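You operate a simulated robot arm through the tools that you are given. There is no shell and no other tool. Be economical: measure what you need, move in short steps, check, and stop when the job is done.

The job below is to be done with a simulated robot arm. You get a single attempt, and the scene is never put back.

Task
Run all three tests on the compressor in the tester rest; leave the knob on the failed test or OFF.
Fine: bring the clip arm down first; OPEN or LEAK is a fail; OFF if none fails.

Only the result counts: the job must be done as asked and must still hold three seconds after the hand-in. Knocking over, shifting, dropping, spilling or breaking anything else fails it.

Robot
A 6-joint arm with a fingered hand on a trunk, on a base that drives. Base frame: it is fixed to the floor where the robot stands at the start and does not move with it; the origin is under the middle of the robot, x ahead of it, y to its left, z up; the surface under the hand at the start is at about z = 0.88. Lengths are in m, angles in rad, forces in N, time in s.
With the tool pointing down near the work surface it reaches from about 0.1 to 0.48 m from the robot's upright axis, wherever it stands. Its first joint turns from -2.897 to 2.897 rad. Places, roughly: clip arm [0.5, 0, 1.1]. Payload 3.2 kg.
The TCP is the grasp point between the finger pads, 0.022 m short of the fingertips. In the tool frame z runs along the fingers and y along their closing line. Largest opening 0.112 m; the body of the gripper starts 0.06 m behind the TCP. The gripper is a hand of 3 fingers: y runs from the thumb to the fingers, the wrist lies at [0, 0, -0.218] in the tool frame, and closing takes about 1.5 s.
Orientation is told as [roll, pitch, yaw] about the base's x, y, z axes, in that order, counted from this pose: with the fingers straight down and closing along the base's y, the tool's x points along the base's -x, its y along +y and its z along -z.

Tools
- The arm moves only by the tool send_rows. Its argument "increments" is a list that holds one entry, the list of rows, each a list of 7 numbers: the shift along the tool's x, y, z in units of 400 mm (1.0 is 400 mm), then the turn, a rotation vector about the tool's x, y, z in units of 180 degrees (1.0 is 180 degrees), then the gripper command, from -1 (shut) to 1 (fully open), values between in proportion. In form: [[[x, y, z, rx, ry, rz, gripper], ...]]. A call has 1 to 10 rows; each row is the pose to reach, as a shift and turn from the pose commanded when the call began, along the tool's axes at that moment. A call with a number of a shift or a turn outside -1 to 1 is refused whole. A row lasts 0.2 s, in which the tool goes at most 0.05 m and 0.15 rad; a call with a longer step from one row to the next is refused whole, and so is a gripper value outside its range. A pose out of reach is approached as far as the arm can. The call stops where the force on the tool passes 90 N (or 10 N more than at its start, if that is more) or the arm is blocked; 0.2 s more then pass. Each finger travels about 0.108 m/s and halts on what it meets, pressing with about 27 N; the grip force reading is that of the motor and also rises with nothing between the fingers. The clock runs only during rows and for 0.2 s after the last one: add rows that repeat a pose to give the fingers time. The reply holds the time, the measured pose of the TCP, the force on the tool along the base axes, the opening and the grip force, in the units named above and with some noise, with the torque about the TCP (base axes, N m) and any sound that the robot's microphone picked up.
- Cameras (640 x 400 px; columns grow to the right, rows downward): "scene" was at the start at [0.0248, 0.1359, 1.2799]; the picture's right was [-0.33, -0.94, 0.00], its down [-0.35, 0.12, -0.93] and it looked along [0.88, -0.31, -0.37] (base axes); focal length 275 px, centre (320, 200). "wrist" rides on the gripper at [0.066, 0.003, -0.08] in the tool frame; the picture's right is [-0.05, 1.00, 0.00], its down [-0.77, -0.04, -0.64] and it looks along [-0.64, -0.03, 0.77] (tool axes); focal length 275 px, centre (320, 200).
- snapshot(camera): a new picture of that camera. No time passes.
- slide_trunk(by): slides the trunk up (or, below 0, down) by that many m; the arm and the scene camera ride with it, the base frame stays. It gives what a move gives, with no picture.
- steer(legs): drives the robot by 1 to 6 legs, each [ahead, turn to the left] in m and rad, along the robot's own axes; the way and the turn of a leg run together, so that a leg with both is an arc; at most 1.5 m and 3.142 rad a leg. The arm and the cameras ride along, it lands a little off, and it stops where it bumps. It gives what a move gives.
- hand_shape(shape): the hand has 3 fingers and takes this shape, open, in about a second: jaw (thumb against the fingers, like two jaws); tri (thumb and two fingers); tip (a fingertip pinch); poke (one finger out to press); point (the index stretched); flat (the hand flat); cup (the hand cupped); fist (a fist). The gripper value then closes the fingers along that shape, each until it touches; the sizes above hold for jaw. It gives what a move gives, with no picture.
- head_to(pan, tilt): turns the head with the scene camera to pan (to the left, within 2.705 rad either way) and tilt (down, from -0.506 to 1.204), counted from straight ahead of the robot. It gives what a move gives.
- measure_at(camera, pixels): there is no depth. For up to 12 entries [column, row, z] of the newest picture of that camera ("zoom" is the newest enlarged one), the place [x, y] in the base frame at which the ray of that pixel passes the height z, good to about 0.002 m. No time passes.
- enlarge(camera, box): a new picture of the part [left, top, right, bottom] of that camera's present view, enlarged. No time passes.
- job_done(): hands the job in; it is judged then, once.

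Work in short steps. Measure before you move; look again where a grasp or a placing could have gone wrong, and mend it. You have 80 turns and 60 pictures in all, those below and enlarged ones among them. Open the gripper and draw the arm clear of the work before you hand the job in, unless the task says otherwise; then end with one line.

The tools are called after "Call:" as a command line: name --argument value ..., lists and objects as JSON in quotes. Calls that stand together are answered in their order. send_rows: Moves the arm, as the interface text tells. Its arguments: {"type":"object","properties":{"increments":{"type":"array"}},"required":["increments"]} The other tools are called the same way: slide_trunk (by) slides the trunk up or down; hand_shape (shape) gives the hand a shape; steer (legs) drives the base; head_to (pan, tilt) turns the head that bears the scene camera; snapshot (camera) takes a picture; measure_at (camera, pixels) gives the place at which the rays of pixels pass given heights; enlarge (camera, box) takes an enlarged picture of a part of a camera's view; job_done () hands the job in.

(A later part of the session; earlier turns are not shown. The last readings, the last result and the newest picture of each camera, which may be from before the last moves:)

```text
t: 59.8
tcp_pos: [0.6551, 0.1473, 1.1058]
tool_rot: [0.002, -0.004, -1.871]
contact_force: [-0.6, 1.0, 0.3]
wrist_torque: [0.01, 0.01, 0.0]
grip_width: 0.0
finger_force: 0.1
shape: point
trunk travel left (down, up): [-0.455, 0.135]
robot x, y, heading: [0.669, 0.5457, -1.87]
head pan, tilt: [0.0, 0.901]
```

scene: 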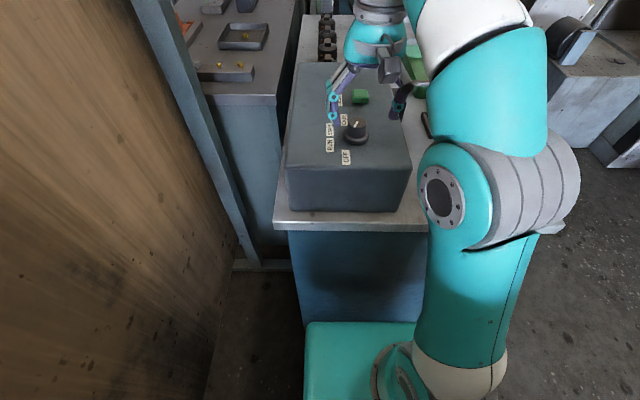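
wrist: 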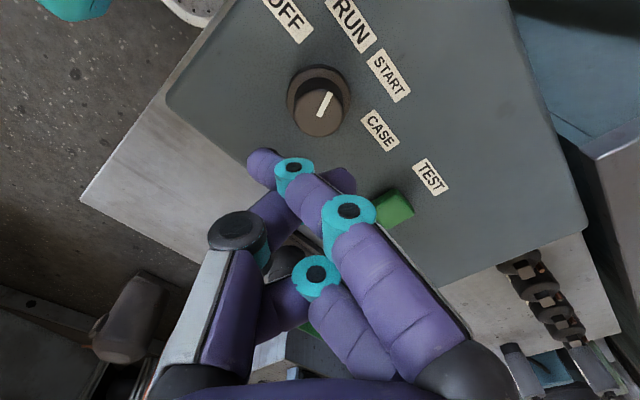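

Now I move over the button with the hand tilted 0.3 rad outward.

Call:
send_rows --increments '[[[-0.076, 0.004, 0, 0, -0.024, 0, 1], [-0.152, 0.008, 0.01, 0, -0.048, 0, 1], [-0.228, 0.012, 0.03, 0, -0.072, 0, 1], [-0.304, 0.015, 0.05, 0, -0.0955, 0, 1], [-0.304, 0.015, 0.05, 0, -0.0955, 0, 1]]]'

Call:
snapshot --camera "wrist"

```text
t: 61.0
tcp_pos: [0.6271, 0.0293, 1.0862]
tool_rot: [0.002, -0.306, -1.873]
contact_force: [-0.3, 0.6, -0.6]
wrist_torque: [0.03, -0.01, 0.0]
grip_width: 0.0
finger_force: 0.1
shape: point
trunk travel left (down, up): [-0.455, 0.135]
robot x, y, heading: [0.6654, 0.5456, -1.874]
head pan, tilt: [0.0, 0.901]
```

```text
23 pictures are left
```

wrist: 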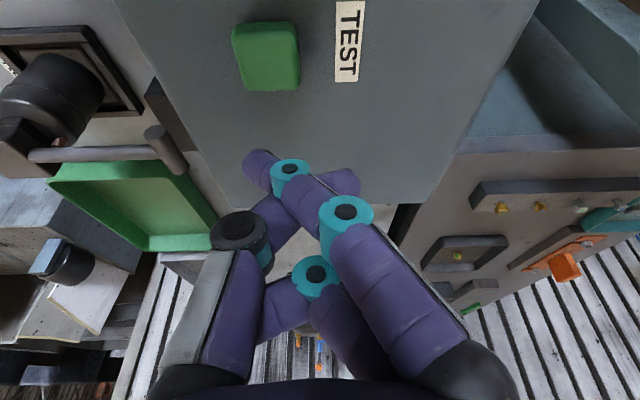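

The button appears at (267,60) and the fingertip at (258,165). I measure both rays.

Call:
measure_at --camera "wrist" --pixels '[[266, 55, 1.015], [266, 55, 1.01], [250, 92, 1.0], [260, 158, 1.07], [260, 158, 1.06], [260, 158, 1.05], [260, 158, 1.015]]'

```text
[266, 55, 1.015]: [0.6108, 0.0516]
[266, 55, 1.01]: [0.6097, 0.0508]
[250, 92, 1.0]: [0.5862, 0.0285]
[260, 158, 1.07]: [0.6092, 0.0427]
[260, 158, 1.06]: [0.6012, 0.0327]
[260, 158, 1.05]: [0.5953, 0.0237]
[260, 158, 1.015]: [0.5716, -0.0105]
```

I shift about 13 mm toward the robot and lower 30 mm, then look again.

Call:
send_rows --increments '[[[0.053, 0.005, 0.062, 0, 0, 0, 1], [0.053, 0.005, 0.062, 0, 0, 0, 1]]]'

Call:
snapshot --camera "wrist"

```text
t: 61.6
tcp_pos: [0.6341, 0.0397, 1.0539]
tool_rot: [0.002, -0.304, -1.873]
contact_force: [-0.1, 0.1, -0.3]
wrist_torque: [0.02, -0.01, 0.0]
grip_width: 0.0
finger_force: 0.0
shape: point
trunk travel left (down, up): [-0.455, 0.135]
robot x, y, heading: [0.6651, 0.5469, -1.876]
head pan, tilt: [0.0, 0.901]
```

```text
22 pictures are left
```

wrist: 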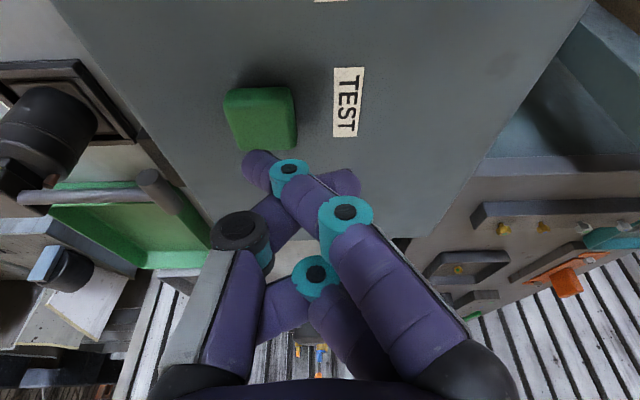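

The button is converging under the tip as I go down; straight lowering by 15 mm should meet it. I go down 16 mm and read the force.

Call:
send_rows --increments '[[[0.006, 0, 0.019, 0, 0, 0, 1], [0.0118, 0, 0.038, 0, 0, 0, 1], [0.0118, 0, 0.038, 0, 0, 0, 1]]]'

Call:
snapshot --camera "wrist"

```text
t: 62.4
tcp_pos: [0.6321, 0.0399, 1.0394]
tool_rot: [0.002, -0.303, -1.874]
contact_force: [0.3, -0.7, 0.4]
wrist_torque: [0.0, 0.0, -0.02]
grip_width: 0.0
finger_force: 0.0
shape: point
trunk travel left (down, up): [-0.455, 0.135]
robot x, y, heading: [0.6667, 0.5417, -1.866]
head pan, tilt: [0.0, 0.901]
```

```text
21 pictures are left
```

wrist: 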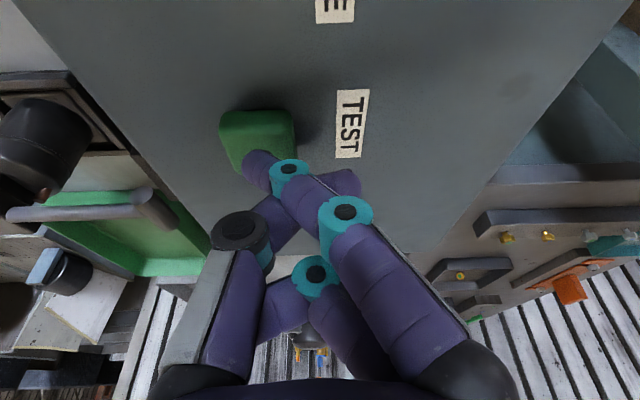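

The tip now sits over the button. I press on down in small steps.

Call:
send_rows --increments '[[[0.003, 0, 0.0096, 0, 0, 0, 1], [0.006, 0, 0.019, 0, 0, 0, 1], [0.006, 0, 0.019, 0, 0, 0, 1]]]'

```text
t: 63.2
tcp_pos: [0.6333, 0.0411, 1.0312]
tool_rot: [0.001, -0.304, -1.87]
contact_force: [0.3, -0.6, 0.5]
wrist_torque: [0.06, 0.0, 0.03]
grip_width: 0.0
finger_force: 0.1
shape: point
trunk travel left (down, up): [-0.455, 0.135]
robot x, y, heading: [0.6685, 0.5435, -1.869]
head pan, tilt: [0.0, 0.901]
```

No contact yet; I continue a further 8 mm.

Call:
send_rows --increments '[[[0.003, 0, 0.0096, 0, 0, 0, 1], [0.006, 0, 0.019, 0, 0, 0, 1], [0.006, 0, 0.019, 0, 0, 0, 1]]]'

Call:
snapshot --camera "wrist"

```text
t: 64.0
tcp_pos: [0.6324, 0.0409, 1.0248]
tool_rot: [0.001, -0.304, -1.871]
contact_force: [2.8, -3.2, 12.3]
wrist_torque: [0.15, 0.3, 0.03]
grip_width: 0.0
finger_force: 0.0
shape: point
trunk travel left (down, up): [-0.455, 0.135]
robot x, y, heading: [0.6685, 0.5422, -1.875]
head pan, tilt: [0.0, 0.901]
heard: click
```

```text
20 pictures are left
```

wrist: 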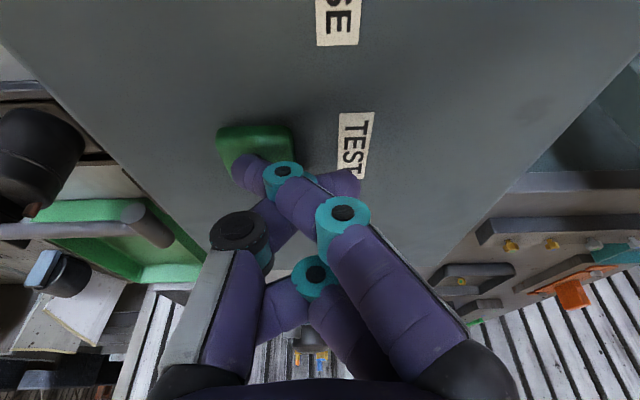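

A click was heard, so the test was triggered. I lift off and bring the wrist camera round to view the display on the front face, first back and upright.

Call:
send_rows --increments '[[[-0.022, 0, -0.0715, 0, 0, 0, 1], [-0.044, 0, -0.143, 0, 0, 0, 1], [0.04, 0, -0.175, 0, 0.02, 0, 1], [0.12, 0, -0.21, 0, 0.045, 0, 1], [0.2, 0, -0.24, 0, 0.07, 0, 1], [0.2825, 0, -0.27, 0, 0.0968, 0, 1]]]'

```text
t: 65.4
tcp_pos: [0.674, 0.1758, 1.0947]
tool_rot: [0.003, 0.002, -1.871]
contact_force: [-0.4, 0.1, -1.1]
wrist_torque: [0.0, 0.01, 0.0]
grip_width: 0.0001
finger_force: 0.1
shape: point
trunk travel left (down, up): [-0.455, 0.135]
robot x, y, heading: [0.669, 0.542, -1.866]
head pan, tilt: [0.0, 0.901]
```

Now I swing toward the front corner, turning to yaw≈-1.09.

Call:
send_rows --increments '[[[0.014, -0.064, 0, 0, 0, -0.0414, 1], [0.027, -0.128, 0, 0, 0, -0.0828, 1], [0.04, -0.192, 0, 0, 0, -0.124, 1], [0.054, -0.256, 0, 0, 0, -0.1655, 1], [0.068, -0.32, 0, 0, 0, -0.207, 1], [0.081, -0.3835, 0, 0, 0, -0.248, 1]]]'

Call:
send_rows --increments '[[[0, 0, 0, 0, -0.04, 0, 1], [0, 0, 0, 0, -0.08, 0, 1], [0, 0, 0, 0, -0.12, 0, 1], [0, 0, 0, 0, -0.159, 0, 1]]]'

Call:
snapshot --camera "wrist"

```text
t: 66.8
tcp_pos: [0.5572, 0.2436, 1.0784]
tool_rot: [-0.002, -0.001, -1.093]
contact_force: [-0.2, -0.2, -0.7]
wrist_torque: [0.01, 0.01, -0.02]
grip_width: 0.0
finger_force: 0.0
shape: point
out of reach, approached as far as the arm can: row 6
trunk travel left (down, up): [-0.455, 0.135]
robot x, y, heading: [0.666, 0.5442, -1.869]
head pan, tilt: [0.0, 0.901]
```

```text
t: 67.8
tcp_pos: [0.6069, 0.2162, 1.0783]
tool_rot: [-0.003, -0.496, -1.098]
contact_force: [-0.2, -0.4, 0.0]
wrist_torque: [-0.02, 0.0, 0.01]
grip_width: 0.0002
finger_force: 0.0
shape: point
out of reach, approached as far as the arm can: row 1, 2, 3, 4
trunk travel left (down, up): [-0.455, 0.135]
robot x, y, heading: [0.667, 0.5421, -1.868]
head pan, tilt: [0.0, 0.901]
```

```text
19 pictures are left
```

wrist: 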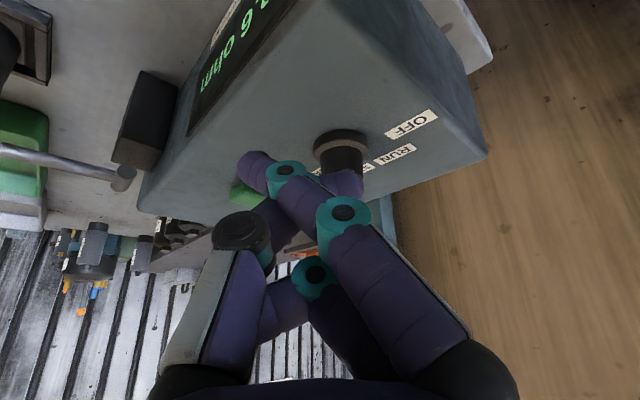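

The display shows "…6 ohm" partly cut off. I ease the tilt and shift a little forward of the box to see the whole readout.

Call:
send_rows --increments '[[[0, -0.05, 0, 0, 0.04, 0, 1], [0, -0.1, 0, 0, 0.08, 0, 1], [0, -0.15, 0, 0, 0.08, 0, 1]]]'

Call:
snapshot --camera "wrist"

```text
t: 68.6
tcp_pos: [0.5546, 0.187, 1.0768]
tool_rot: [-0.001, -0.245, -1.094]
contact_force: [-0.4, -0.3, -0.1]
wrist_torque: [-0.03, 0.01, 0.02]
grip_width: 0.0
finger_force: 0.3
shape: point
trunk travel left (down, up): [-0.455, 0.135]
robot x, y, heading: [0.6668, 0.5453, -1.872]
head pan, tilt: [0.0, 0.901]
```

```text
18 pictures are left
```

wrist: 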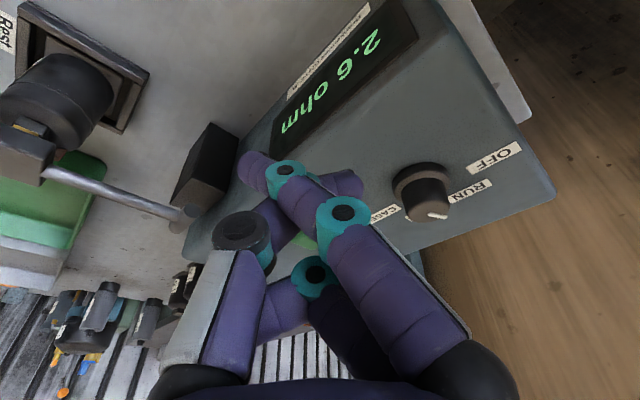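

RUN reads 2.6 ohm, so it passes. Next is START: I raise and straighten the hand, take the jaw shape, and return above the knob at yaw -1.78.

Call:
send_rows --increments '[[[-0.015, 0, -0.06, 0, 0.039, 0, 1], [-0.03, 0, -0.121, 0, 0.078, 0, 1], [-0.03, 0, -0.121, 0, 0.078, 0, 1]]]'

Call:
hand_shape --shape "jaw"

Call:
send_rows --increments '[[[-0.041, 0.036, 0, 0, 0, 0.0436, 0.3], [-0.082, 0.072, 0, 0, 0, 0.0872, 0.3], [-0.122, 0.108, 0, 0, 0, 0.131, 0.3], [-0.163, 0.144, 0, 0, 0, 0.174, 0.3], [-0.204, 0.18, 0, 0, 0, 0.218, 0.3], [-0.204, 0.18, 0, 0, 0, 0.218, 0.3]]]'

```text
t: 69.4
tcp_pos: [0.5697, 0.1849, 1.1089]
tool_rot: [-0.001, -0.004, -1.095]
contact_force: [0.0, 0.0, -0.5]
wrist_torque: [-0.01, 0.02, 0.01]
grip_width: 0.0001
finger_force: 0.1
shape: point
out of reach, approached as far as the arm can: row 2, 3
trunk travel left (down, up): [-0.455, 0.135]
robot x, y, heading: [0.6662, 0.543, -1.868]
head pan, tilt: [0.0, 0.901]
```

```text
t: 70.3
tcp_pos: [0.5691, 0.185, 1.1101]
tool_rot: [-0.001, -0.004, -1.094]
contact_force: [0.1, 0.3, -0.5]
wrist_torque: [0.02, -0.01, -0.02]
grip_width: 0.0798
finger_force: 0.1
shape: jaw
trunk travel left (down, up): [-0.455, 0.135]
robot x, y, heading: [0.6682, 0.5407, -1.871]
head pan, tilt: [0.0, 0.901]
```

```text
t: 71.7
tcp_pos: [0.672, 0.1444, 1.1112]
tool_rot: [0.004, -0.001, -1.78]
contact_force: [0.8, -0.1, -0.3]
wrist_torque: [-0.01, 0.04, -0.02]
grip_width: 0.0196
finger_force: 0.1
shape: jaw
trunk travel left (down, up): [-0.455, 0.135]
robot x, y, heading: [0.669, 0.5432, -1.872]
head pan, tilt: [0.0, 0.901]
```

The width reads 0.020 instead of 0.072, so I command 0.3 again while correcting the position by 16 mm, and look.

Call:
send_rows --increments '[[[0, -0.041, 0, 0, 0, 0, 0.3], [0, -0.041, 0, 0, 0, 0, 0.3], [0, -0.041, 0, 0, 0, 0, 0.3], [0, -0.041, 0, 0, 0, 0, 0.3]]]'

Call:
snapshot --camera "wrist"

```text
t: 72.7
tcp_pos: [0.6583, 0.1493, 1.1112]
tool_rot: [0.003, -0.001, -1.776]
contact_force: [-0.9, 0.6, -0.2]
wrist_torque: [0.02, 0.0, 0.02]
grip_width: 0.0196
finger_force: 0.1
shape: jaw
trunk travel left (down, up): [-0.455, 0.135]
robot x, y, heading: [0.6667, 0.5441, -1.868]
head pan, tilt: [0.0, 0.901]
```

```text
17 pictures are left
```

wrist: 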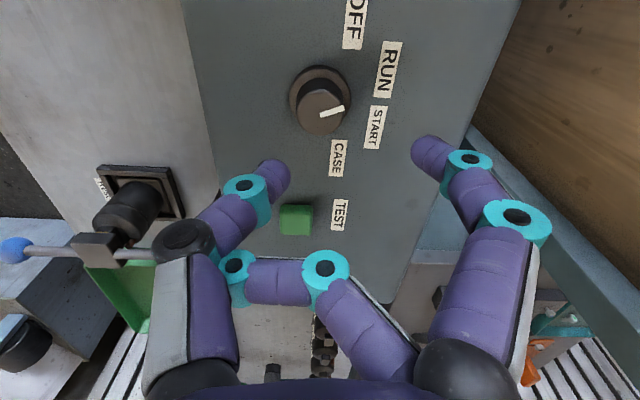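

The second finger is caught on the thumb. I open fully to free it, then go to 0.3.

Call:
send_rows --increments '[[[0, 0, 0, 0, 0, 0, 1], [0, 0, 0, 0, 0, 0, 1], [0, 0, 0, 0, 0, 0, 1], [0, 0, 0, 0, 0, 0, 1], [0, 0, 0, 0, 0, 0, 1], [0, 0, 0, 0, 0, 0, 1], [0, 0, 0, 0, 0, 0, 1]]]'

Call:
send_rows --increments '[[[0, 0, 0, 0, 0, 0, 0.3], [0, 0, 0, 0, 0, 0, 0.3], [0, 0, 0, 0, 0, 0, 0.3]]]'

```text
t: 74.3
tcp_pos: [0.6564, 0.1481, 1.1119]
tool_rot: [0.003, -0.003, -1.776]
contact_force: [0.0, 0.1, 0.7]
wrist_torque: [-0.03, -0.02, 0.02]
grip_width: 0.0799
finger_force: 0.0
shape: jaw
trunk travel left (down, up): [-0.455, 0.135]
robot x, y, heading: [0.6663, 0.5439, -1.869]
head pan, tilt: [0.0, 0.901]
```

```text
t: 75.1
tcp_pos: [0.6572, 0.1485, 1.1114]
tool_rot: [0.003, -0.004, -1.778]
contact_force: [-0.5, 0.1, 1.1]
wrist_torque: [0.0, 0.03, 0.01]
grip_width: 0.0197
finger_force: 0.1
shape: jaw
trunk travel left (down, up): [-0.455, 0.135]
robot x, y, heading: [0.6671, 0.5418, -1.868]
head pan, tilt: [0.0, 0.901]
```

It is still caught (max 0.080). I switch through the flat shape to uncurl everything, then back to jaw.

Call:
hand_shape --shape "flat"

Call:
hand_shape --shape "jaw"

Call:
send_rows --increments '[[[0, 0, 0, 0, 0, 0, 1], [0, 0, 0, 0, 0, 0, 1], [0, 0, 0, 0, 0, 0, 1]]]'

Call:
send_rows --increments '[[[0, 0, 0, 0, 0, 0, 0.3], [0, 0, 0, 0, 0, 0, 0.3], [0, 0, 0, 0, 0, 0, 0.3]]]'

```text
t: 76.0
tcp_pos: [0.6574, 0.1482, 1.1132]
tool_rot: [0.003, -0.001, -1.777]
contact_force: [-0.4, 0.3, 0.0]
wrist_torque: [-0.02, -0.02, 0.0]
grip_width: 0.0003
finger_force: 0.1
shape: flat
trunk travel left (down, up): [-0.455, 0.135]
robot x, y, heading: [0.6682, 0.5414, -1.868]
head pan, tilt: [0.0, 0.901]
```

```text
t: 76.9
tcp_pos: [0.657, 0.1493, 1.1135]
tool_rot: [0.002, -0.001, -1.775]
contact_force: [0.2, 1.0, -0.5]
wrist_torque: [-0.01, 0.01, -0.03]
grip_width: 0.1119
finger_force: 0.0
shape: jaw
trunk travel left (down, up): [-0.455, 0.135]
robot x, y, heading: [0.6667, 0.546, -1.868]
head pan, tilt: [0.0, 0.901]
```

```text
t: 77.7
tcp_pos: [0.6558, 0.1495, 1.1122]
tool_rot: [0.003, -0.003, -1.777]
contact_force: [0.0, -0.3, -0.8]
wrist_torque: [0.0, -0.01, 0.04]
grip_width: 0.1121
finger_force: 0.0
shape: jaw
trunk travel left (down, up): [-0.455, 0.135]
robot x, y, heading: [0.6643, 0.5426, -1.87]
head pan, tilt: [0.0, 0.901]
```

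```text
t: 78.5
tcp_pos: [0.6576, 0.147, 1.1126]
tool_rot: [0.004, -0.002, -1.776]
contact_force: [-0.5, 0.1, -0.3]
wrist_torque: [-0.01, 0.01, -0.01]
grip_width: 0.073
finger_force: 0.0
shape: jaw
trunk travel left (down, up): [-0.455, 0.135]
robot x, y, heading: [0.6655, 0.5451, -1.869]
head pan, tilt: [0.0, 0.901]
```

The jaw is restored (0.073). I lower onto the knob and close.

Call:
send_rows --increments '[[[0, 0, 0.1, 0, 0, 0, 0.3], [0, 0, 0.203, 0, 0, 0, 0.3], [0, 0, 0.203, 0, 0, 0, 0.3], [0, 0, 0.203, 0, 0, 0, -0.3], [0, 0, 0.203, 0, 0, 0, -1], [0, 0, 0.203, 0, 0, 0, -1], [0, 0, 0.203, 0, 0, 0, -1]]]'

Call:
send_rows --increments '[[[0, 0, 0, 0, 0, 0.0417, -1], [0, 0, 0, 0, 0, 0.0833, -1], [0, 0, 0, 0, 0, 0.125, -1], [0, 0, 0, 0, 0, 0.1667, -1], [0, 0, 0, 0, 0, 0.2083, -1], [0, 0, 0, 0, 0, 0.25, -1], [0, 0, 0, 0, 0, 0.25, -1]]]'

Call:
snapshot --camera "wrist"

```text
t: 80.1
tcp_pos: [0.6533, 0.1505, 1.0297]
tool_rot: [0.004, -0.003, -1.775]
contact_force: [0.1, 3.2, -2.7]
wrist_torque: [0.03, -0.13, -0.03]
grip_width: 0.0254
finger_force: 27.0
shape: jaw
trunk travel left (down, up): [-0.455, 0.135]
robot x, y, heading: [0.6666, 0.5443, -1.87]
head pan, tilt: [0.0, 0.901]
```

```text
t: 81.7
tcp_pos: [0.6576, 0.15, 1.0314]
tool_rot: [0.008, -0.003, -2.564]
contact_force: [7.6, 11.0, 15.1]
wrist_torque: [-0.12, -0.3, -0.03]
grip_width: 0.0237
finger_force: 27.1
shape: jaw
trunk travel left (down, up): [-0.455, 0.135]
robot x, y, heading: [0.6669, 0.5444, -1.866]
head pan, tilt: [0.0, 0.901]
```

```text
16 pictures are left
```

wrist: 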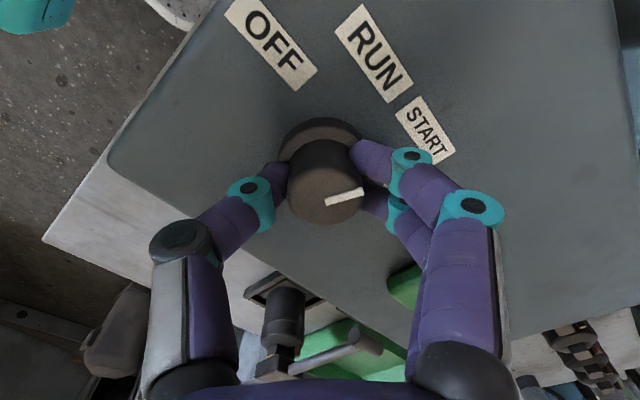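

The mark now points to START. I release, lift, and change to the point shape via flat.

Call:
send_rows --increments '[[[0, 0, -0.005, 0, 0, 0, -0.4], [0, 0, -0.01, 0, 0, 0, 0.3], [0, 0, -0.01, 0, 0, 0, 0.3], [0, 0, -0.1, 0, 0, 0, 0.3], [0, 0, -0.19, 0, 0, 0, 0.3]]]'

Call:
hand_shape --shape "flat"

Call:
hand_shape --shape "point"

Call:
send_rows --increments '[[[0, 0, 0, 0, 0, -0.0441, 1], [0, 0, 0, 0, 0, -0.0882, 1], [0, 0, 0, 0, 0, -0.1323, 1], [0, 0, 0, 0, 0, -0.1764, 1], [0, 0, 0, 0, 0, -0.2206, 1]]]'

Call:
snapshot --camera "wrist"

```text
t: 82.9
tcp_pos: [0.6582, 0.1506, 1.1064]
tool_rot: [0.003, 0.002, -2.563]
contact_force: [0.3, 0.2, 0.5]
wrist_torque: [0.0, 0.0, 0.0]
grip_width: 0.0727
finger_force: 0.1
shape: jaw
trunk travel left (down, up): [-0.455, 0.135]
robot x, y, heading: [0.667, 0.5449, -1.867]
head pan, tilt: [0.0, 0.901]
```

```text
t: 83.8
tcp_pos: [0.6576, 0.1492, 1.106]
tool_rot: [0.003, 0.0, -2.562]
contact_force: [0.2, 0.5, 0.1]
wrist_torque: [0.0, -0.01, -0.03]
grip_width: 0.0
finger_force: 0.0
shape: flat
trunk travel left (down, up): [-0.455, 0.135]
robot x, y, heading: [0.664, 0.5439, -1.867]
head pan, tilt: [0.0, 0.901]
```

```text
t: 84.7
tcp_pos: [0.658, 0.1493, 1.1063]
tool_rot: [0.004, 0.0, -2.561]
contact_force: [-0.1, 0.6, -0.3]
wrist_torque: [0.0, 0.02, -0.02]
grip_width: 0.0
finger_force: 0.0
shape: point
trunk travel left (down, up): [-0.455, 0.135]
robot x, y, heading: [0.6674, 0.5443, -1.866]
head pan, tilt: [0.0, 0.901]
```

```text
t: 85.9
tcp_pos: [0.6557, 0.1491, 1.1048]
tool_rot: [0.003, -0.002, -1.866]
contact_force: [-0.2, -0.7, 0.4]
wrist_torque: [-0.01, -0.01, -0.01]
grip_width: 0.0001
finger_force: 0.1
shape: point
trunk travel left (down, up): [-0.455, 0.135]
robot x, y, heading: [0.6674, 0.5414, -1.866]
head pan, tilt: [0.0, 0.901]
```

```text
15 pictures are left
```

wrist: 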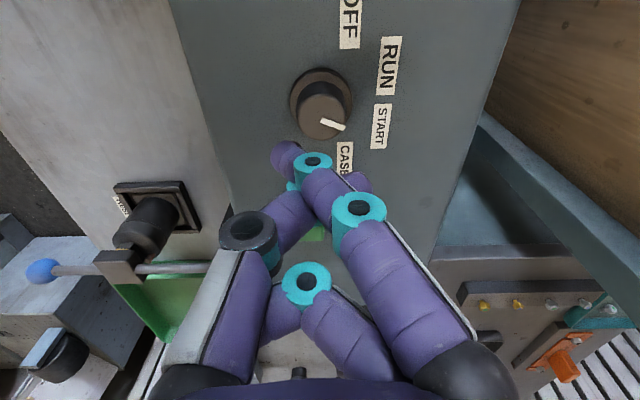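

The mark is at START. The tip now sits at (283,150), about 10 mm different from before, so I compensate, move over the button tilted, and check.

Call:
send_rows --increments '[[[-0.07, 0, 0, 0, -0.024, 0, 1], [-0.14, 0, 0.02, 0, -0.048, 0, 1], [-0.21, 0, 0.06, 0, -0.072, 0, 1], [-0.275, 0, 0.1, 0, -0.0968, 0, 1], [-0.275, 0, 0.1, 0, -0.0968, 0, 1]]]'

Call:
snapshot --camera "wrist"

```text
t: 87.1
tcp_pos: [0.6245, 0.0447, 1.0644]
tool_rot: [0.003, -0.307, -1.871]
contact_force: [0.4, 0.1, 0.6]
wrist_torque: [-0.03, 0.01, 0.02]
grip_width: 0.0001
finger_force: 0.1
shape: point
trunk travel left (down, up): [-0.455, 0.135]
robot x, y, heading: [0.6671, 0.5447, -1.868]
head pan, tilt: [0.0, 0.901]
```

```text
14 pictures are left
```

wrist: 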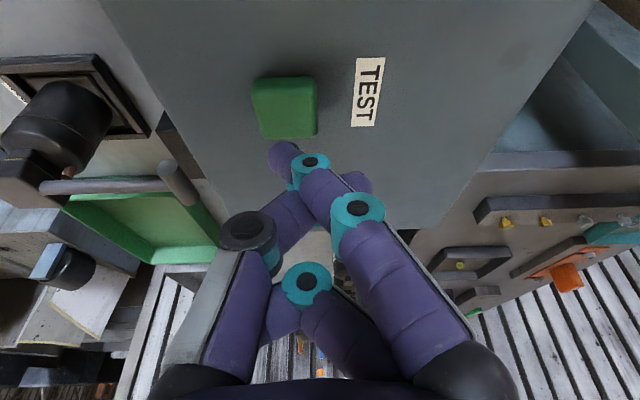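

Button (287,107) and tip (283,152) line up. I lower 30 mm, shifting 4 mm outward.

Call:
send_rows --increments '[[[0.006, 0, 0.0375, 0, 0, 0, 1], [0.0125, 0, 0.075, 0, 0, 0, 1], [0.0125, 0, 0.075, 0, 0, 0, 1]]]'

```text
t: 87.9
tcp_pos: [0.6237, 0.0399, 1.0355]
tool_rot: [0.003, -0.306, -1.871]
contact_force: [2.3, 0.1, 3.0]
wrist_torque: [0.02, -0.01, -0.03]
grip_width: 0.0001
finger_force: 0.0
shape: point
trunk travel left (down, up): [-0.455, 0.135]
robot x, y, heading: [0.6631, 0.5426, -1.87]
head pan, tilt: [0.0, 0.901]
heard: click
```

A click was heard. I lift off and go back to the viewing pose in front of the display.

Call:
send_rows --increments '[[[-0.022, 0, -0.0715, 0, 0, 0, 1], [-0.044, 0, -0.143, 0, 0, 0, 1], [0.04, 0, -0.175, 0, 0.02, 0, 1], [0.12, 0, -0.21, 0, 0.045, 0, 1], [0.2, 0, -0.24, 0, 0.07, 0, 1], [0.2825, 0, -0.26, 0, 0.0968, 0, 1]]]'

Call:
send_rows --increments '[[[-0.005, -0.046, 0, 0, 0, -0.0414, 1], [-0.01, -0.092, 0, 0, 0, -0.0828, 1], [-0.016, -0.139, 0, 0, 0, -0.124, 1], [-0.022, -0.185, 0, 0, 0, -0.1655, 1], [-0.028, -0.231, 0, 0, 0, -0.207, 1], [-0.033, -0.278, 0, 0, 0, -0.248, 1]]]'

Call:
send_rows --increments '[[[0, 0, 0, 0, -0.04, 0, 1], [0, 0, 0.03, 0, -0.078, 0, 1], [0, 0, 0.03, 0, -0.078, 0, 1]]]'

Call:
snapshot --camera "wrist"

```text
t: 89.3
tcp_pos: [0.6625, 0.1718, 1.0979]
tool_rot: [0.004, -0.001, -1.871]
contact_force: [-0.4, 1.2, -0.1]
wrist_torque: [0.03, 0.0, 0.0]
grip_width: 0.0001
finger_force: 0.1
shape: point
trunk travel left (down, up): [-0.455, 0.135]
robot x, y, heading: [0.6671, 0.5421, -1.87]
head pan, tilt: [0.0, 0.901]
```

```text
t: 90.7
tcp_pos: [0.5561, 0.1944, 1.0956]
tool_rot: [-0.004, -0.002, -1.091]
contact_force: [0.4, -0.4, 0.5]
wrist_torque: [0.01, 0.01, 0.04]
grip_width: 0.0001
finger_force: 0.0
shape: point
out of reach, approached as far as the arm can: row 6
trunk travel left (down, up): [-0.455, 0.135]
robot x, y, heading: [0.6681, 0.5412, -1.873]
head pan, tilt: [0.0, 0.901]
```

```text
t: 91.5
tcp_pos: [0.5591, 0.1934, 1.0857]
tool_rot: [0.0, -0.25, -1.092]
contact_force: [0.3, -0.1, -0.2]
wrist_torque: [0.04, 0.01, 0.02]
grip_width: 0.0
finger_force: 0.1
shape: point
trunk travel left (down, up): [-0.455, 0.135]
robot x, y, heading: [0.6689, 0.5404, -1.871]
head pan, tilt: [0.0, 0.901]
```

```text
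13 pictures are left
```

wrist: 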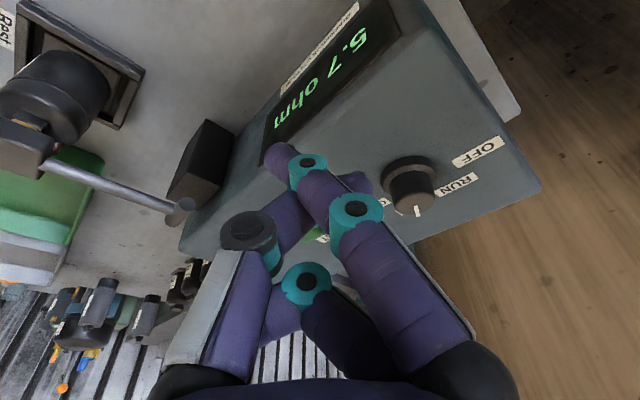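

START reads 5.7 ohm, also a pass. Now CASE: straighten, jaw via flat, and back over the knob at yaw -1.78.

Call:
send_rows --increments '[[[-0.012, 0, -0.04, 0, 0.039, 0, 1], [-0.02, 0, -0.06, 0, 0.078, 0, 1], [-0.02, 0, -0.06, 0, 0.078, 0, 1]]]'

Call:
hand_shape --shape "flat"

Call:
hand_shape --shape "jaw"

Call:
send_rows --increments '[[[-0.041, 0.032, 0, 0, 0, 0.0436, 0.3], [-0.082, 0.064, 0, 0, 0, 0.0872, 0.3], [-0.122, 0.096, 0, 0, 0, 0.131, 0.3], [-0.163, 0.128, 0, 0, 0, 0.174, 0.3], [-0.204, 0.16, 0, 0, 0, 0.218, 0.3], [-0.204, 0.16, 0, 0, 0, 0.218, 0.3]]]'

```text
t: 92.3
tcp_pos: [0.5642, 0.1905, 1.1045]
tool_rot: [-0.002, -0.004, -1.092]
contact_force: [0.4, -0.4, 0.8]
wrist_torque: [-0.02, 0.0, -0.01]
grip_width: 0.0
finger_force: 0.1
shape: point
out of reach, approached as far as the arm can: row 2, 3
trunk travel left (down, up): [-0.455, 0.135]
robot x, y, heading: [0.6684, 0.5457, -1.872]
head pan, tilt: [0.0, 0.901]
```

```text
t: 93.2
tcp_pos: [0.5646, 0.1899, 1.105]
tool_rot: [-0.002, -0.006, -1.092]
contact_force: [0.0, -0.5, 0.0]
wrist_torque: [0.01, 0.02, 0.01]
grip_width: 0.0
finger_force: 0.0
shape: flat
trunk travel left (down, up): [-0.455, 0.135]
robot x, y, heading: [0.6647, 0.544, -1.87]
head pan, tilt: [0.0, 0.901]
```

```text
t: 94.1
tcp_pos: [0.564, 0.1907, 1.1048]
tool_rot: [-0.001, -0.006, -1.093]
contact_force: [0.0, 0.6, -0.1]
wrist_torque: [0.03, -0.02, -0.01]
grip_width: 0.112
finger_force: 0.1
shape: jaw
trunk travel left (down, up): [-0.455, 0.135]
robot x, y, heading: [0.6668, 0.5455, -1.868]
head pan, tilt: [0.0, 0.901]
```

```text
t: 95.5
tcp_pos: [0.6583, 0.1468, 1.1039]
tool_rot: [0.006, -0.002, -1.777]
contact_force: [-0.6, 0.0, 0.3]
wrist_torque: [-0.02, -0.03, -0.02]
grip_width: 0.0732
finger_force: 0.0
shape: jaw
trunk travel left (down, up): [-0.455, 0.135]
robot x, y, heading: [0.6652, 0.5436, -1.867]
head pan, tilt: [0.0, 0.901]
```

The hand is over the knob. I lower, grip and turn 45° clockwise to CASE.

Call:
send_rows --increments '[[[0, -0.004, 0.1, 0, 0, 0, 0.3], [0, -0.004, 0.184, 0, 0, 0, 0.3], [0, -0.004, 0.184, 0, 0, 0, 0.3], [0, -0.004, 0.184, 0, 0, 0, -0.3], [0, -0.004, 0.184, 0, 0, 0, -1], [0, -0.004, 0.184, 0, 0, 0, -1], [0, -0.004, 0.184, 0, 0, 0, -1]]]'

Call:
send_rows --increments '[[[0, 0, 0, 0, 0, 0.0417, -1], [0, 0, 0, 0, 0, 0.0833, -1], [0, 0, 0, 0, 0, 0.125, -1], [0, 0, 0, 0, 0, 0.1667, -1], [0, 0, 0, 0, 0, 0.2083, -1], [0, 0, 0, 0, 0, 0.25, -1], [0, 0, 0, 0, 0, 0.25, -1]]]'

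Call:
send_rows --increments '[[[0, 0, -0.005, 0, 0, 0, -0.4], [0, 0, -0.01, 0, 0, 0, 0.3], [0, 0, -0.01, 0, 0, 0, 0.3], [0, 0, -0.1, 0, 0, 0, 0.3], [0, 0, -0.19, 0, 0, 0, 0.3]]]'

Call:
snapshot --camera "wrist"

```text
t: 97.1
tcp_pos: [0.6559, 0.148, 1.032]
tool_rot: [0.003, -0.004, -1.775]
contact_force: [-0.1, -3.1, 11.1]
wrist_torque: [-0.13, -0.36, -0.02]
grip_width: 0.0245
finger_force: 26.9
shape: jaw
trunk travel left (down, up): [-0.455, 0.135]
robot x, y, heading: [0.6666, 0.5442, -1.868]
head pan, tilt: [0.0, 0.901]
```

```text
t: 98.7
tcp_pos: [0.6558, 0.1482, 1.0307]
tool_rot: [0.003, 0.0, -2.562]
contact_force: [-5.6, 3.8, 9.0]
wrist_torque: [-0.15, 0.0, 0.04]
grip_width: 0.0249
finger_force: 27.2
shape: jaw
trunk travel left (down, up): [-0.455, 0.135]
robot x, y, heading: [0.6688, 0.5449, -1.87]
head pan, tilt: [0.0, 0.901]
```

```text
t: 99.9
tcp_pos: [0.6539, 0.1466, 1.1084]
tool_rot: [0.003, -0.002, -2.56]
contact_force: [-0.4, 0.7, -0.3]
wrist_torque: [0.01, 0.01, -0.02]
grip_width: 0.0725
finger_force: 0.1
shape: jaw
trunk travel left (down, up): [-0.455, 0.135]
robot x, y, heading: [0.6698, 0.54, -1.87]
head pan, tilt: [0.0, 0.901]
```

```text
12 pictures are left
```

wrist: 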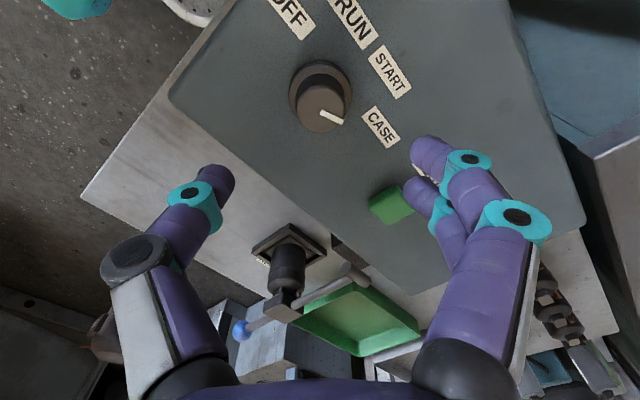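

The mark points to CASE. I change to point and move to the button as before.

Call:
hand_shape --shape "flat"

Call:
hand_shape --shape "point"

Call:
send_rows --increments '[[[0, 0, 0, 0, 0, -0.0441, 1], [0, 0, 0, 0, 0, -0.0882, 1], [0, 0, 0, 0, 0, -0.1323, 1], [0, 0, 0, 0, 0, -0.1764, 1], [0, 0, 0, 0, 0, -0.2206, 1]]]'

Call:
send_rows --increments '[[[-0.07, 0, 0, 0, -0.024, 0, 1], [-0.14, 0, 0.02, 0, -0.048, 0, 1], [-0.21, 0, 0.06, 0, -0.072, 0, 1], [-0.275, 0, 0.1, 0, -0.0968, 0, 1], [-0.275, 0, 0.1, 0, -0.0968, 0, 1]]]'

Call:
snapshot --camera "wrist"

```text
t: 100.8
tcp_pos: [0.6535, 0.1472, 1.107]
tool_rot: [0.002, 0.0, -2.561]
contact_force: [-0.5, 0.3, -0.8]
wrist_torque: [0.01, 0.01, -0.04]
grip_width: 0.0001
finger_force: 0.1
shape: flat
trunk travel left (down, up): [-0.455, 0.135]
robot x, y, heading: [0.6697, 0.5419, -1.869]
head pan, tilt: [0.0, 0.901]
```

```text
t: 101.7
tcp_pos: [0.653, 0.1471, 1.1079]
tool_rot: [0.004, -0.001, -2.562]
contact_force: [-0.1, 0.1, 0.2]
wrist_torque: [0.01, -0.02, -0.01]
grip_width: 0.0
finger_force: 0.0
shape: point
trunk travel left (down, up): [-0.455, 0.135]
robot x, y, heading: [0.6676, 0.5441, -1.867]
head pan, tilt: [0.0, 0.901]
```

```text
t: 102.9
tcp_pos: [0.6548, 0.1473, 1.1067]
tool_rot: [0.005, -0.002, -1.865]
contact_force: [0.2, -0.3, 0.2]
wrist_torque: [-0.01, -0.01, 0.0]
grip_width: 0.0
finger_force: 0.1
shape: point
trunk travel left (down, up): [-0.455, 0.135]
robot x, y, heading: [0.6698, 0.5428, -1.869]
head pan, tilt: [0.0, 0.901]
```

```text
t: 104.1
tcp_pos: [0.6235, 0.0434, 1.0685]
tool_rot: [0.003, -0.307, -1.871]
contact_force: [1.0, 0.5, -0.8]
wrist_torque: [-0.01, 0.0, 0.0]
grip_width: 0.0
finger_force: 0.0
shape: point
trunk travel left (down, up): [-0.455, 0.135]
robot x, y, heading: [0.6697, 0.5434, -1.868]
head pan, tilt: [0.0, 0.901]
```

```text
11 pictures are left
```

wrist: 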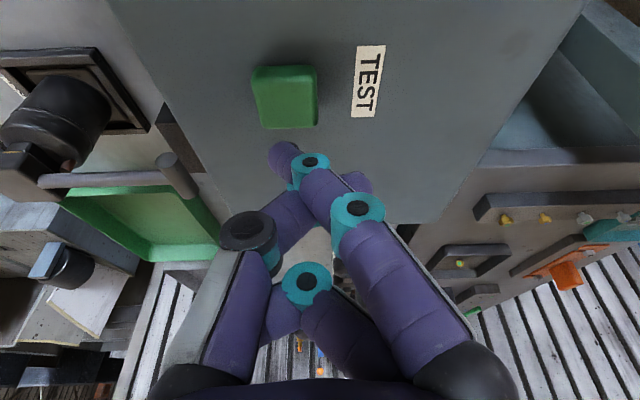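

The geometry matches the last press; I lower 32 mm.

Call:
send_rows --increments '[[[0.006, 0, 0.0375, 0, 0, 0, 1], [0.0145, 0, 0.08, 0, 0, 0, 1], [0.0145, 0, 0.08, 0, 0, 0, 1]]]'

```text
t: 104.9
tcp_pos: [0.6225, 0.0393, 1.0353]
tool_rot: [0.004, -0.307, -1.867]
contact_force: [0.9, -0.6, 3.8]
wrist_torque: [0.01, 0.02, -0.02]
grip_width: 0.0
finger_force: 0.0
shape: point
trunk travel left (down, up): [-0.455, 0.135]
robot x, y, heading: [0.6689, 0.5418, -1.865]
head pan, tilt: [0.0, 0.901]
heard: click
```

A click again. I lift and go to the viewing pose.

Call:
send_rows --increments '[[[-0.022, 0, -0.0715, 0, 0, 0, 1], [-0.044, 0, -0.143, 0, 0, 0, 1], [0.04, 0, -0.175, 0, 0.02, 0, 1], [0.12, 0, -0.21, 0, 0.045, 0, 1], [0.2, 0, -0.24, 0, 0.07, 0, 1], [0.2825, 0, -0.26, 0, 0.0968, 0, 1]]]'

Call:
send_rows --increments '[[[-0.005, -0.046, 0, 0, 0, -0.0414, 1], [-0.01, -0.092, 0, 0, 0, -0.0828, 1], [-0.016, -0.139, 0, 0, 0, -0.124, 1], [-0.022, -0.185, 0, 0, 0, -0.1655, 1], [-0.028, -0.231, 0, 0, 0, -0.207, 1], [-0.033, -0.278, 0, 0, 0, -0.248, 1]]]'

Call:
send_rows --increments '[[[0, 0, 0, 0, -0.04, 0, 1], [0, 0, 0.03, 0, -0.078, 0, 1], [0, 0, 0.03, 0, -0.078, 0, 1]]]'

Call:
snapshot --camera "wrist"

```text
t: 106.3
tcp_pos: [0.6657, 0.1677, 1.0987]
tool_rot: [0.002, 0.002, -1.868]
contact_force: [-0.2, -0.1, -0.4]
wrist_torque: [0.01, -0.02, 0.04]
grip_width: 0.0
finger_force: 0.0
shape: point
trunk travel left (down, up): [-0.455, 0.135]
robot x, y, heading: [0.6675, 0.5434, -1.87]
head pan, tilt: [0.0, 0.901]
```

```text
t: 107.7
tcp_pos: [0.5564, 0.1916, 1.0954]
tool_rot: [-0.001, -0.005, -1.089]
contact_force: [-0.6, -0.6, 0.4]
wrist_torque: [0.0, 0.05, 0.0]
grip_width: 0.0001
finger_force: 0.1
shape: point
out of reach, approached as far as the arm can: row 6
trunk travel left (down, up): [-0.455, 0.135]
robot x, y, heading: [0.6663, 0.548, -1.872]
head pan, tilt: [0.0, 0.901]
```

```text
t: 108.5
tcp_pos: [0.5581, 0.1914, 1.0836]
tool_rot: [-0.003, -0.25, -1.091]
contact_force: [0.4, 0.5, 0.2]
wrist_torque: [-0.02, -0.01, 0.01]
grip_width: 0.0001
finger_force: 0.1
shape: point
trunk travel left (down, up): [-0.455, 0.135]
robot x, y, heading: [0.668, 0.5449, -1.877]
head pan, tilt: [0.0, 0.901]
```

```text
10 pictures are left
```

wrist: 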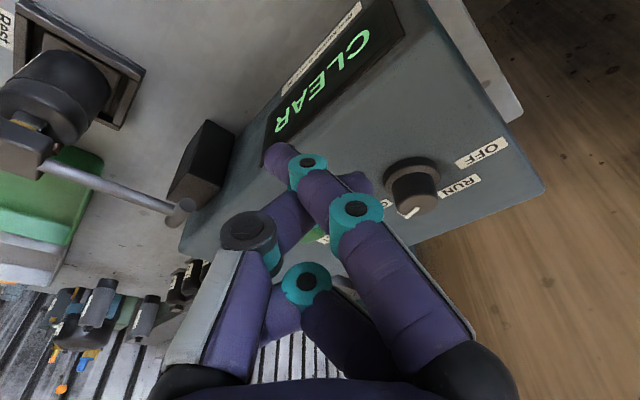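

CASE reads CLEAR, so none fails and the knob must return to OFF (135° counter-clockwise). I go back to the knob with the jaw, this time at yaw about -2.56.

Call:
send_rows --increments '[[[-0.012, 0, -0.04, 0, 0.039, 0, 1], [-0.02, 0, -0.06, 0, 0.078, 0, 1], [-0.02, 0, -0.06, 0, 0.078, 0, 1]]]'

Call:
hand_shape --shape "flat"

Call:
hand_shape --shape "jaw"

Call:
send_rows --increments '[[[-0.03, 0.024, 0, 0, 0, 0.0469, 0.3], [-0.06, 0.048, 0, 0, 0, 0.0938, 0.3], [-0.09, 0.07, 0, 0, 0, 0.1407, 0.3], [-0.12, 0.09, 0, 0, 0, 0.1876, 0.3], [-0.14, 0.11, 0, 0, 0, 0.2345, 0.3], [-0.16, 0.125, 0, 0, 0, 0.2814, 0.3], [-0.18, 0.14, 0, 0, 0, 0.3283, 0.3], [-0.204, 0.157, 0, 0, 0, 0.3752, 0.3], [-0.204, 0.157, 0, 0, 0, 0.4221, 0.3], [-0.204, 0.157, 0, 0, 0, 0.469, 0.3]]]'

```text
t: 109.3
tcp_pos: [0.5619, 0.1883, 1.1028]
tool_rot: [-0.003, -0.003, -1.091]
contact_force: [0.0, 0.3, 0.3]
wrist_torque: [0.0, 0.0, -0.01]
grip_width: 0.0
finger_force: 0.1
shape: point
out of reach, approached as far as the arm can: row 2, 3
trunk travel left (down, up): [-0.455, 0.135]
robot x, y, heading: [0.672, 0.5429, -1.869]
head pan, tilt: [0.0, 0.901]
```

```text
t: 110.2
tcp_pos: [0.5619, 0.1897, 1.101]
tool_rot: [-0.002, -0.005, -1.09]
contact_force: [-0.4, -0.1, -0.6]
wrist_torque: [-0.01, 0.0, 0.04]
grip_width: 0.0
finger_force: 0.1
shape: flat
trunk travel left (down, up): [-0.455, 0.135]
robot x, y, heading: [0.6676, 0.5436, -1.866]
head pan, tilt: [0.0, 0.901]
```

```text
t: 111.1
tcp_pos: [0.5616, 0.189, 1.1027]
tool_rot: [0.0, -0.005, -1.09]
contact_force: [0.2, 1.1, -0.4]
wrist_torque: [0.0, -0.01, -0.02]
grip_width: 0.1119
finger_force: 0.0
shape: jaw
trunk travel left (down, up): [-0.455, 0.135]
robot x, y, heading: [0.6688, 0.5436, -1.872]
head pan, tilt: [0.0, 0.901]
```

```text
t: 113.3
tcp_pos: [0.6567, 0.147, 1.1023]
tool_rot: [0.003, 0.001, -2.565]
contact_force: [0.1, -0.3, -0.1]
wrist_torque: [0.0, 0.01, 0.01]
grip_width: 0.0735
finger_force: 0.0
shape: jaw
trunk travel left (down, up): [-0.455, 0.135]
robot x, y, heading: [0.6654, 0.542, -1.872]
head pan, tilt: [0.0, 0.901]
```

Well placed. I lower, grip, and turn counter-clockwise 67.5° first.

Call:
send_rows --increments '[[[0, 0, 0.1, 0, 0, 0, 0.3], [0, 0, 0.178, 0, 0, 0, 0.3], [0, 0, 0.178, 0, 0, 0, 0.3], [0, 0, 0.178, 0, 0, 0, -0.3], [0, 0, 0.178, 0, 0, 0, -1], [0, 0, 0.178, 0, 0, 0, -1], [0, 0, 0.178, 0, 0, 0, -1]]]'

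Call:
send_rows --increments '[[[0, 0, 0, 0, 0, -0.0417, -1], [0, 0, 0, 0, 0, -0.0833, -1], [0, 0, 0, 0, 0, -0.125, -1], [0, 0, 0, 0, 0, -0.1667, -1], [0, 0, 0, 0, 0, -0.2083, -1], [0, 0, 0, 0, 0, -0.25, -1], [0, 0, 0, 0, 0, -0.2917, -1], [0, 0, 0, 0, 0, -0.3333, -1], [0, 0, 0, 0, 0, -0.375, -1]]]'

Call:
snapshot --camera "wrist"

```text
t: 114.9
tcp_pos: [0.6572, 0.1459, 1.032]
tool_rot: [0.004, 0.0, -2.563]
contact_force: [0.1, -0.5, -0.6]
wrist_torque: [-0.04, -0.01, -0.02]
grip_width: 0.0222
finger_force: 27.0
shape: jaw
trunk travel left (down, up): [-0.455, 0.135]
robot x, y, heading: [0.6684, 0.5404, -1.871]
head pan, tilt: [0.0, 0.901]
```

```text
t: 116.9
tcp_pos: [0.6591, 0.1484, 1.0333]
tool_rot: [0.002, -0.003, -1.383]
contact_force: [5.3, 8.0, 1.0]
wrist_torque: [0.16, -0.23, -0.04]
grip_width: 0.0219
finger_force: 26.9
shape: jaw
trunk travel left (down, up): [-0.455, 0.135]
robot x, y, heading: [0.6669, 0.545, -1.868]
head pan, tilt: [0.0, 0.901]
```

```text
9 pictures are left
```

wrist: 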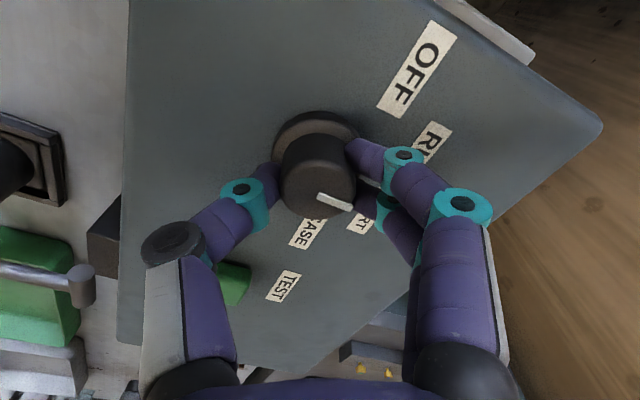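

The knob follows (the mark is between START and RUN). I turn the remaining 67.5°.

Call:
send_rows --increments '[[[0, 0, 0, 0, 0, -0.0417, -1], [0, 0, 0, 0, 0, -0.0833, -1], [0, 0, 0, 0, 0, -0.125, -1], [0, 0, 0, 0, 0, -0.1667, -1], [0, 0, 0, 0, 0, -0.2083, -1], [0, 0, 0, 0, 0, -0.25, -1], [0, 0, 0, 0, 0, -0.2917, -1], [0, 0, 0, 0, 0, -0.3333, -1], [0, 0, 0, 0, 0, -0.375, -1]]]'

Call:
snapshot --camera "wrist"

```text
t: 118.7
tcp_pos: [0.7057, 0.1607, 1.0072]
tool_rot: [-0.054, -0.009, -0.365]
contact_force: [-6.9, -0.6, 67.9]
wrist_torque: [-0.01, 0.14, 0.06]
grip_width: 0.013
finger_force: 27.3
shape: jaw
out of reach, approached as far as the arm can: row 6, 7, 8, 9
trunk travel left (down, up): [-0.455, 0.135]
robot x, y, heading: [0.6672, 0.5418, -1.874]
head pan, tilt: [0.0, 0.901]
stopped in row 9: the force on the tool passed its limit at 106 N (the readings are from after the stop); the commanded pose is now the measured one
```

```text
8 pictures are left
```

wrist: 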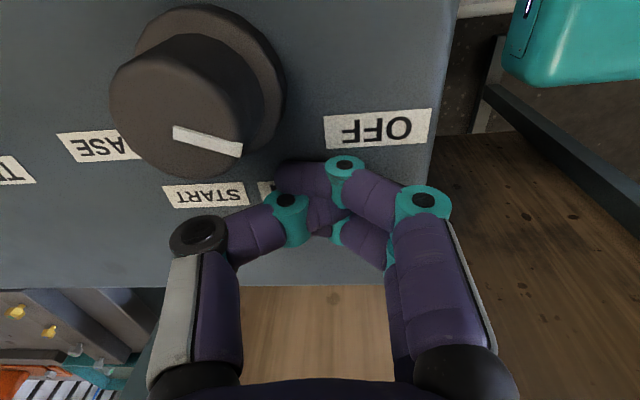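

The hand slipped off the knob at the wrist's limit and pressed the top. I lift straight away and open, then check.

Call:
send_rows --increments '[[[0, 0, -0.03, 0, 0, 0, -1], [0, 0, -0.1, 0, 0, 0, -1], [0, 0, -0.2, 0, 0, 0, 0], [0, 0, -0.2, 0, 0, 0, 0.3], [0, 0, -0.2, 0, 0, 0, 0.3]]]'

Call:
snapshot --camera "scene"

```text
t: 119.9
tcp_pos: [0.7401, 0.1733, 1.0565]
tool_rot: [-0.038, 0.0, -0.367]
contact_force: [0.1, -0.5, -0.1]
wrist_torque: [0.0, 0.02, -0.02]
grip_width: 0.0726
finger_force: 0.0
shape: jaw
out of reach, approached as far as the arm can: row 1, 2, 3, 4, 5
trunk travel left (down, up): [-0.455, 0.135]
robot x, y, heading: [0.6675, 0.5413, -1.867]
head pan, tilt: [0.0, 0.901]
```

```text
7 pictures are left
```

scene: 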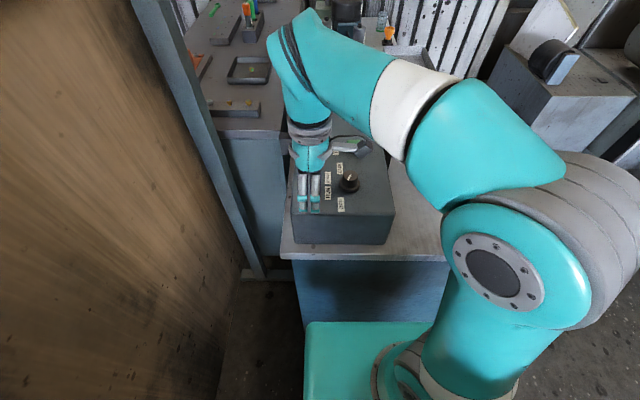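

The tester looks in place. I rotate the hand back toward yaw -1.8 in place while rising, clear of the knob.

Call:
send_rows --increments '[[[0, 0, -0.02, 0, 0, 0.0456, 0.3], [0, 0, -0.04, 0, 0, 0.0912, 0.3], [0, 0, -0.06, 0, 0, 0.1368, 0.3], [0, 0, -0.08, 0, 0, 0.1824, 0.3], [0, 0, -0.1, 0, 0, 0.228, 0.3], [0, 0, -0.11, 0, 0, 0.2736, 0.3], [0, 0, -0.11, 0, 0, 0.3192, 0.3], [0, 0, -0.11, 0, 0, 0.3648, 0.3], [0, 0, -0.11, 0, 0, 0.4104, 0.3], [0, 0, -0.11, 0, 0, 0.456, 0.3]]]'

```text
t: 122.1
tcp_pos: [0.7378, 0.1756, 1.0979]
tool_rot: [-0.003, -0.035, -1.798]
contact_force: [-0.1, -0.1, -1.0]
wrist_torque: [0.03, 0.01, 0.0]
grip_width: 0.0724
finger_force: 0.1
shape: jaw
trunk travel left (down, up): [-0.455, 0.135]
robot x, y, heading: [0.6732, 0.5442, -1.87]
head pan, tilt: [0.0, 0.901]
```

Now I move above the knob at yaw -2.56 and look at the mark.

Call:
send_rows --increments '[[[-0.02, -0.03, 0, 0, 0.002, 0.0407, 0.3], [-0.04, -0.06, 0, 0, 0.004, 0.0813, 0.3], [-0.06, -0.09, 0, 0, 0.006, 0.122, 0.3], [-0.08, -0.12, 0, 0, 0.008, 0.163, 0.3], [-0.1, -0.15, 0, 0, 0.01, 0.203, 0.3], [-0.116, -0.1835, 0, 0, 0.011, 0.244, 0.3], [-0.116, -0.1835, 0, 0, 0.011, 0.244, 0.3]]]'

Call:
snapshot --camera "wrist"

```text
t: 123.7
tcp_pos: [0.6569, 0.1454, 1.1026]
tool_rot: [0.008, 0.002, -2.565]
contact_force: [0.3, 0.1, 0.4]
wrist_torque: [0.03, 0.02, 0.0]
grip_width: 0.0723
finger_force: 0.0
shape: jaw
trunk travel left (down, up): [-0.455, 0.135]
robot x, y, heading: [0.6649, 0.5418, -1.872]
head pan, tilt: [0.0, 0.901]
```

```text
6 pictures are left
```

wrist: 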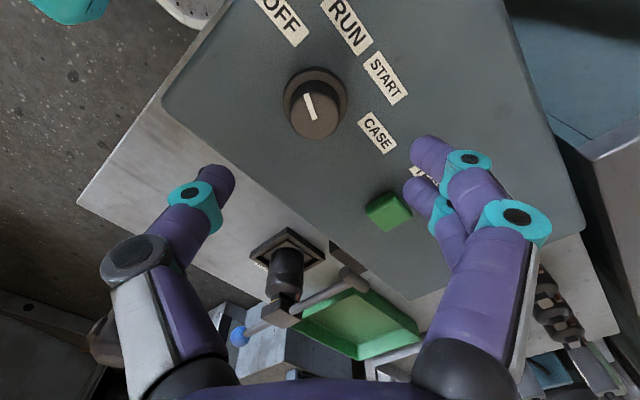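

The mark now points up-left at about 110°, which matches OFF (label at (284,20)). I enlarge to verify.

Call:
enlarge --camera "wrist" --box '[220, 0, 420, 160]'

Call:
measure_at --camera "wrist" --pixels '[[306, 93, 1.028], [315, 118, 1.028], [315, 90, 1.0], [284, 20, 1.0], [348, 25, 1.0], [316, 113, 1.028]]'

```text
2.50 times, centred on (320, 80) of wrist
```

zoom: 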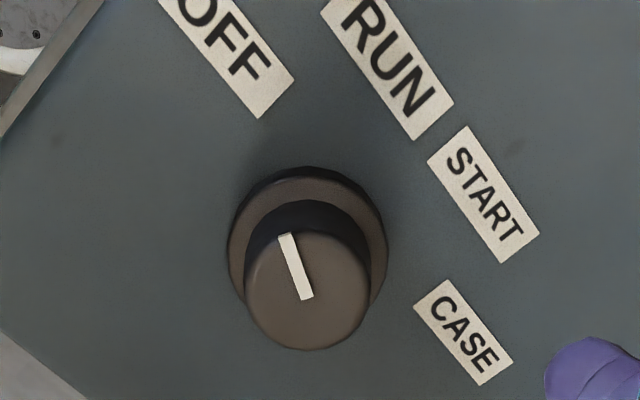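

```text
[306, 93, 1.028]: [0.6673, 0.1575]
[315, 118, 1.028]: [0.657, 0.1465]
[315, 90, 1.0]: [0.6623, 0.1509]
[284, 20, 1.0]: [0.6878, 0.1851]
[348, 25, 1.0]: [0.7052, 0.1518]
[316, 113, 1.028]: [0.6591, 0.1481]
```

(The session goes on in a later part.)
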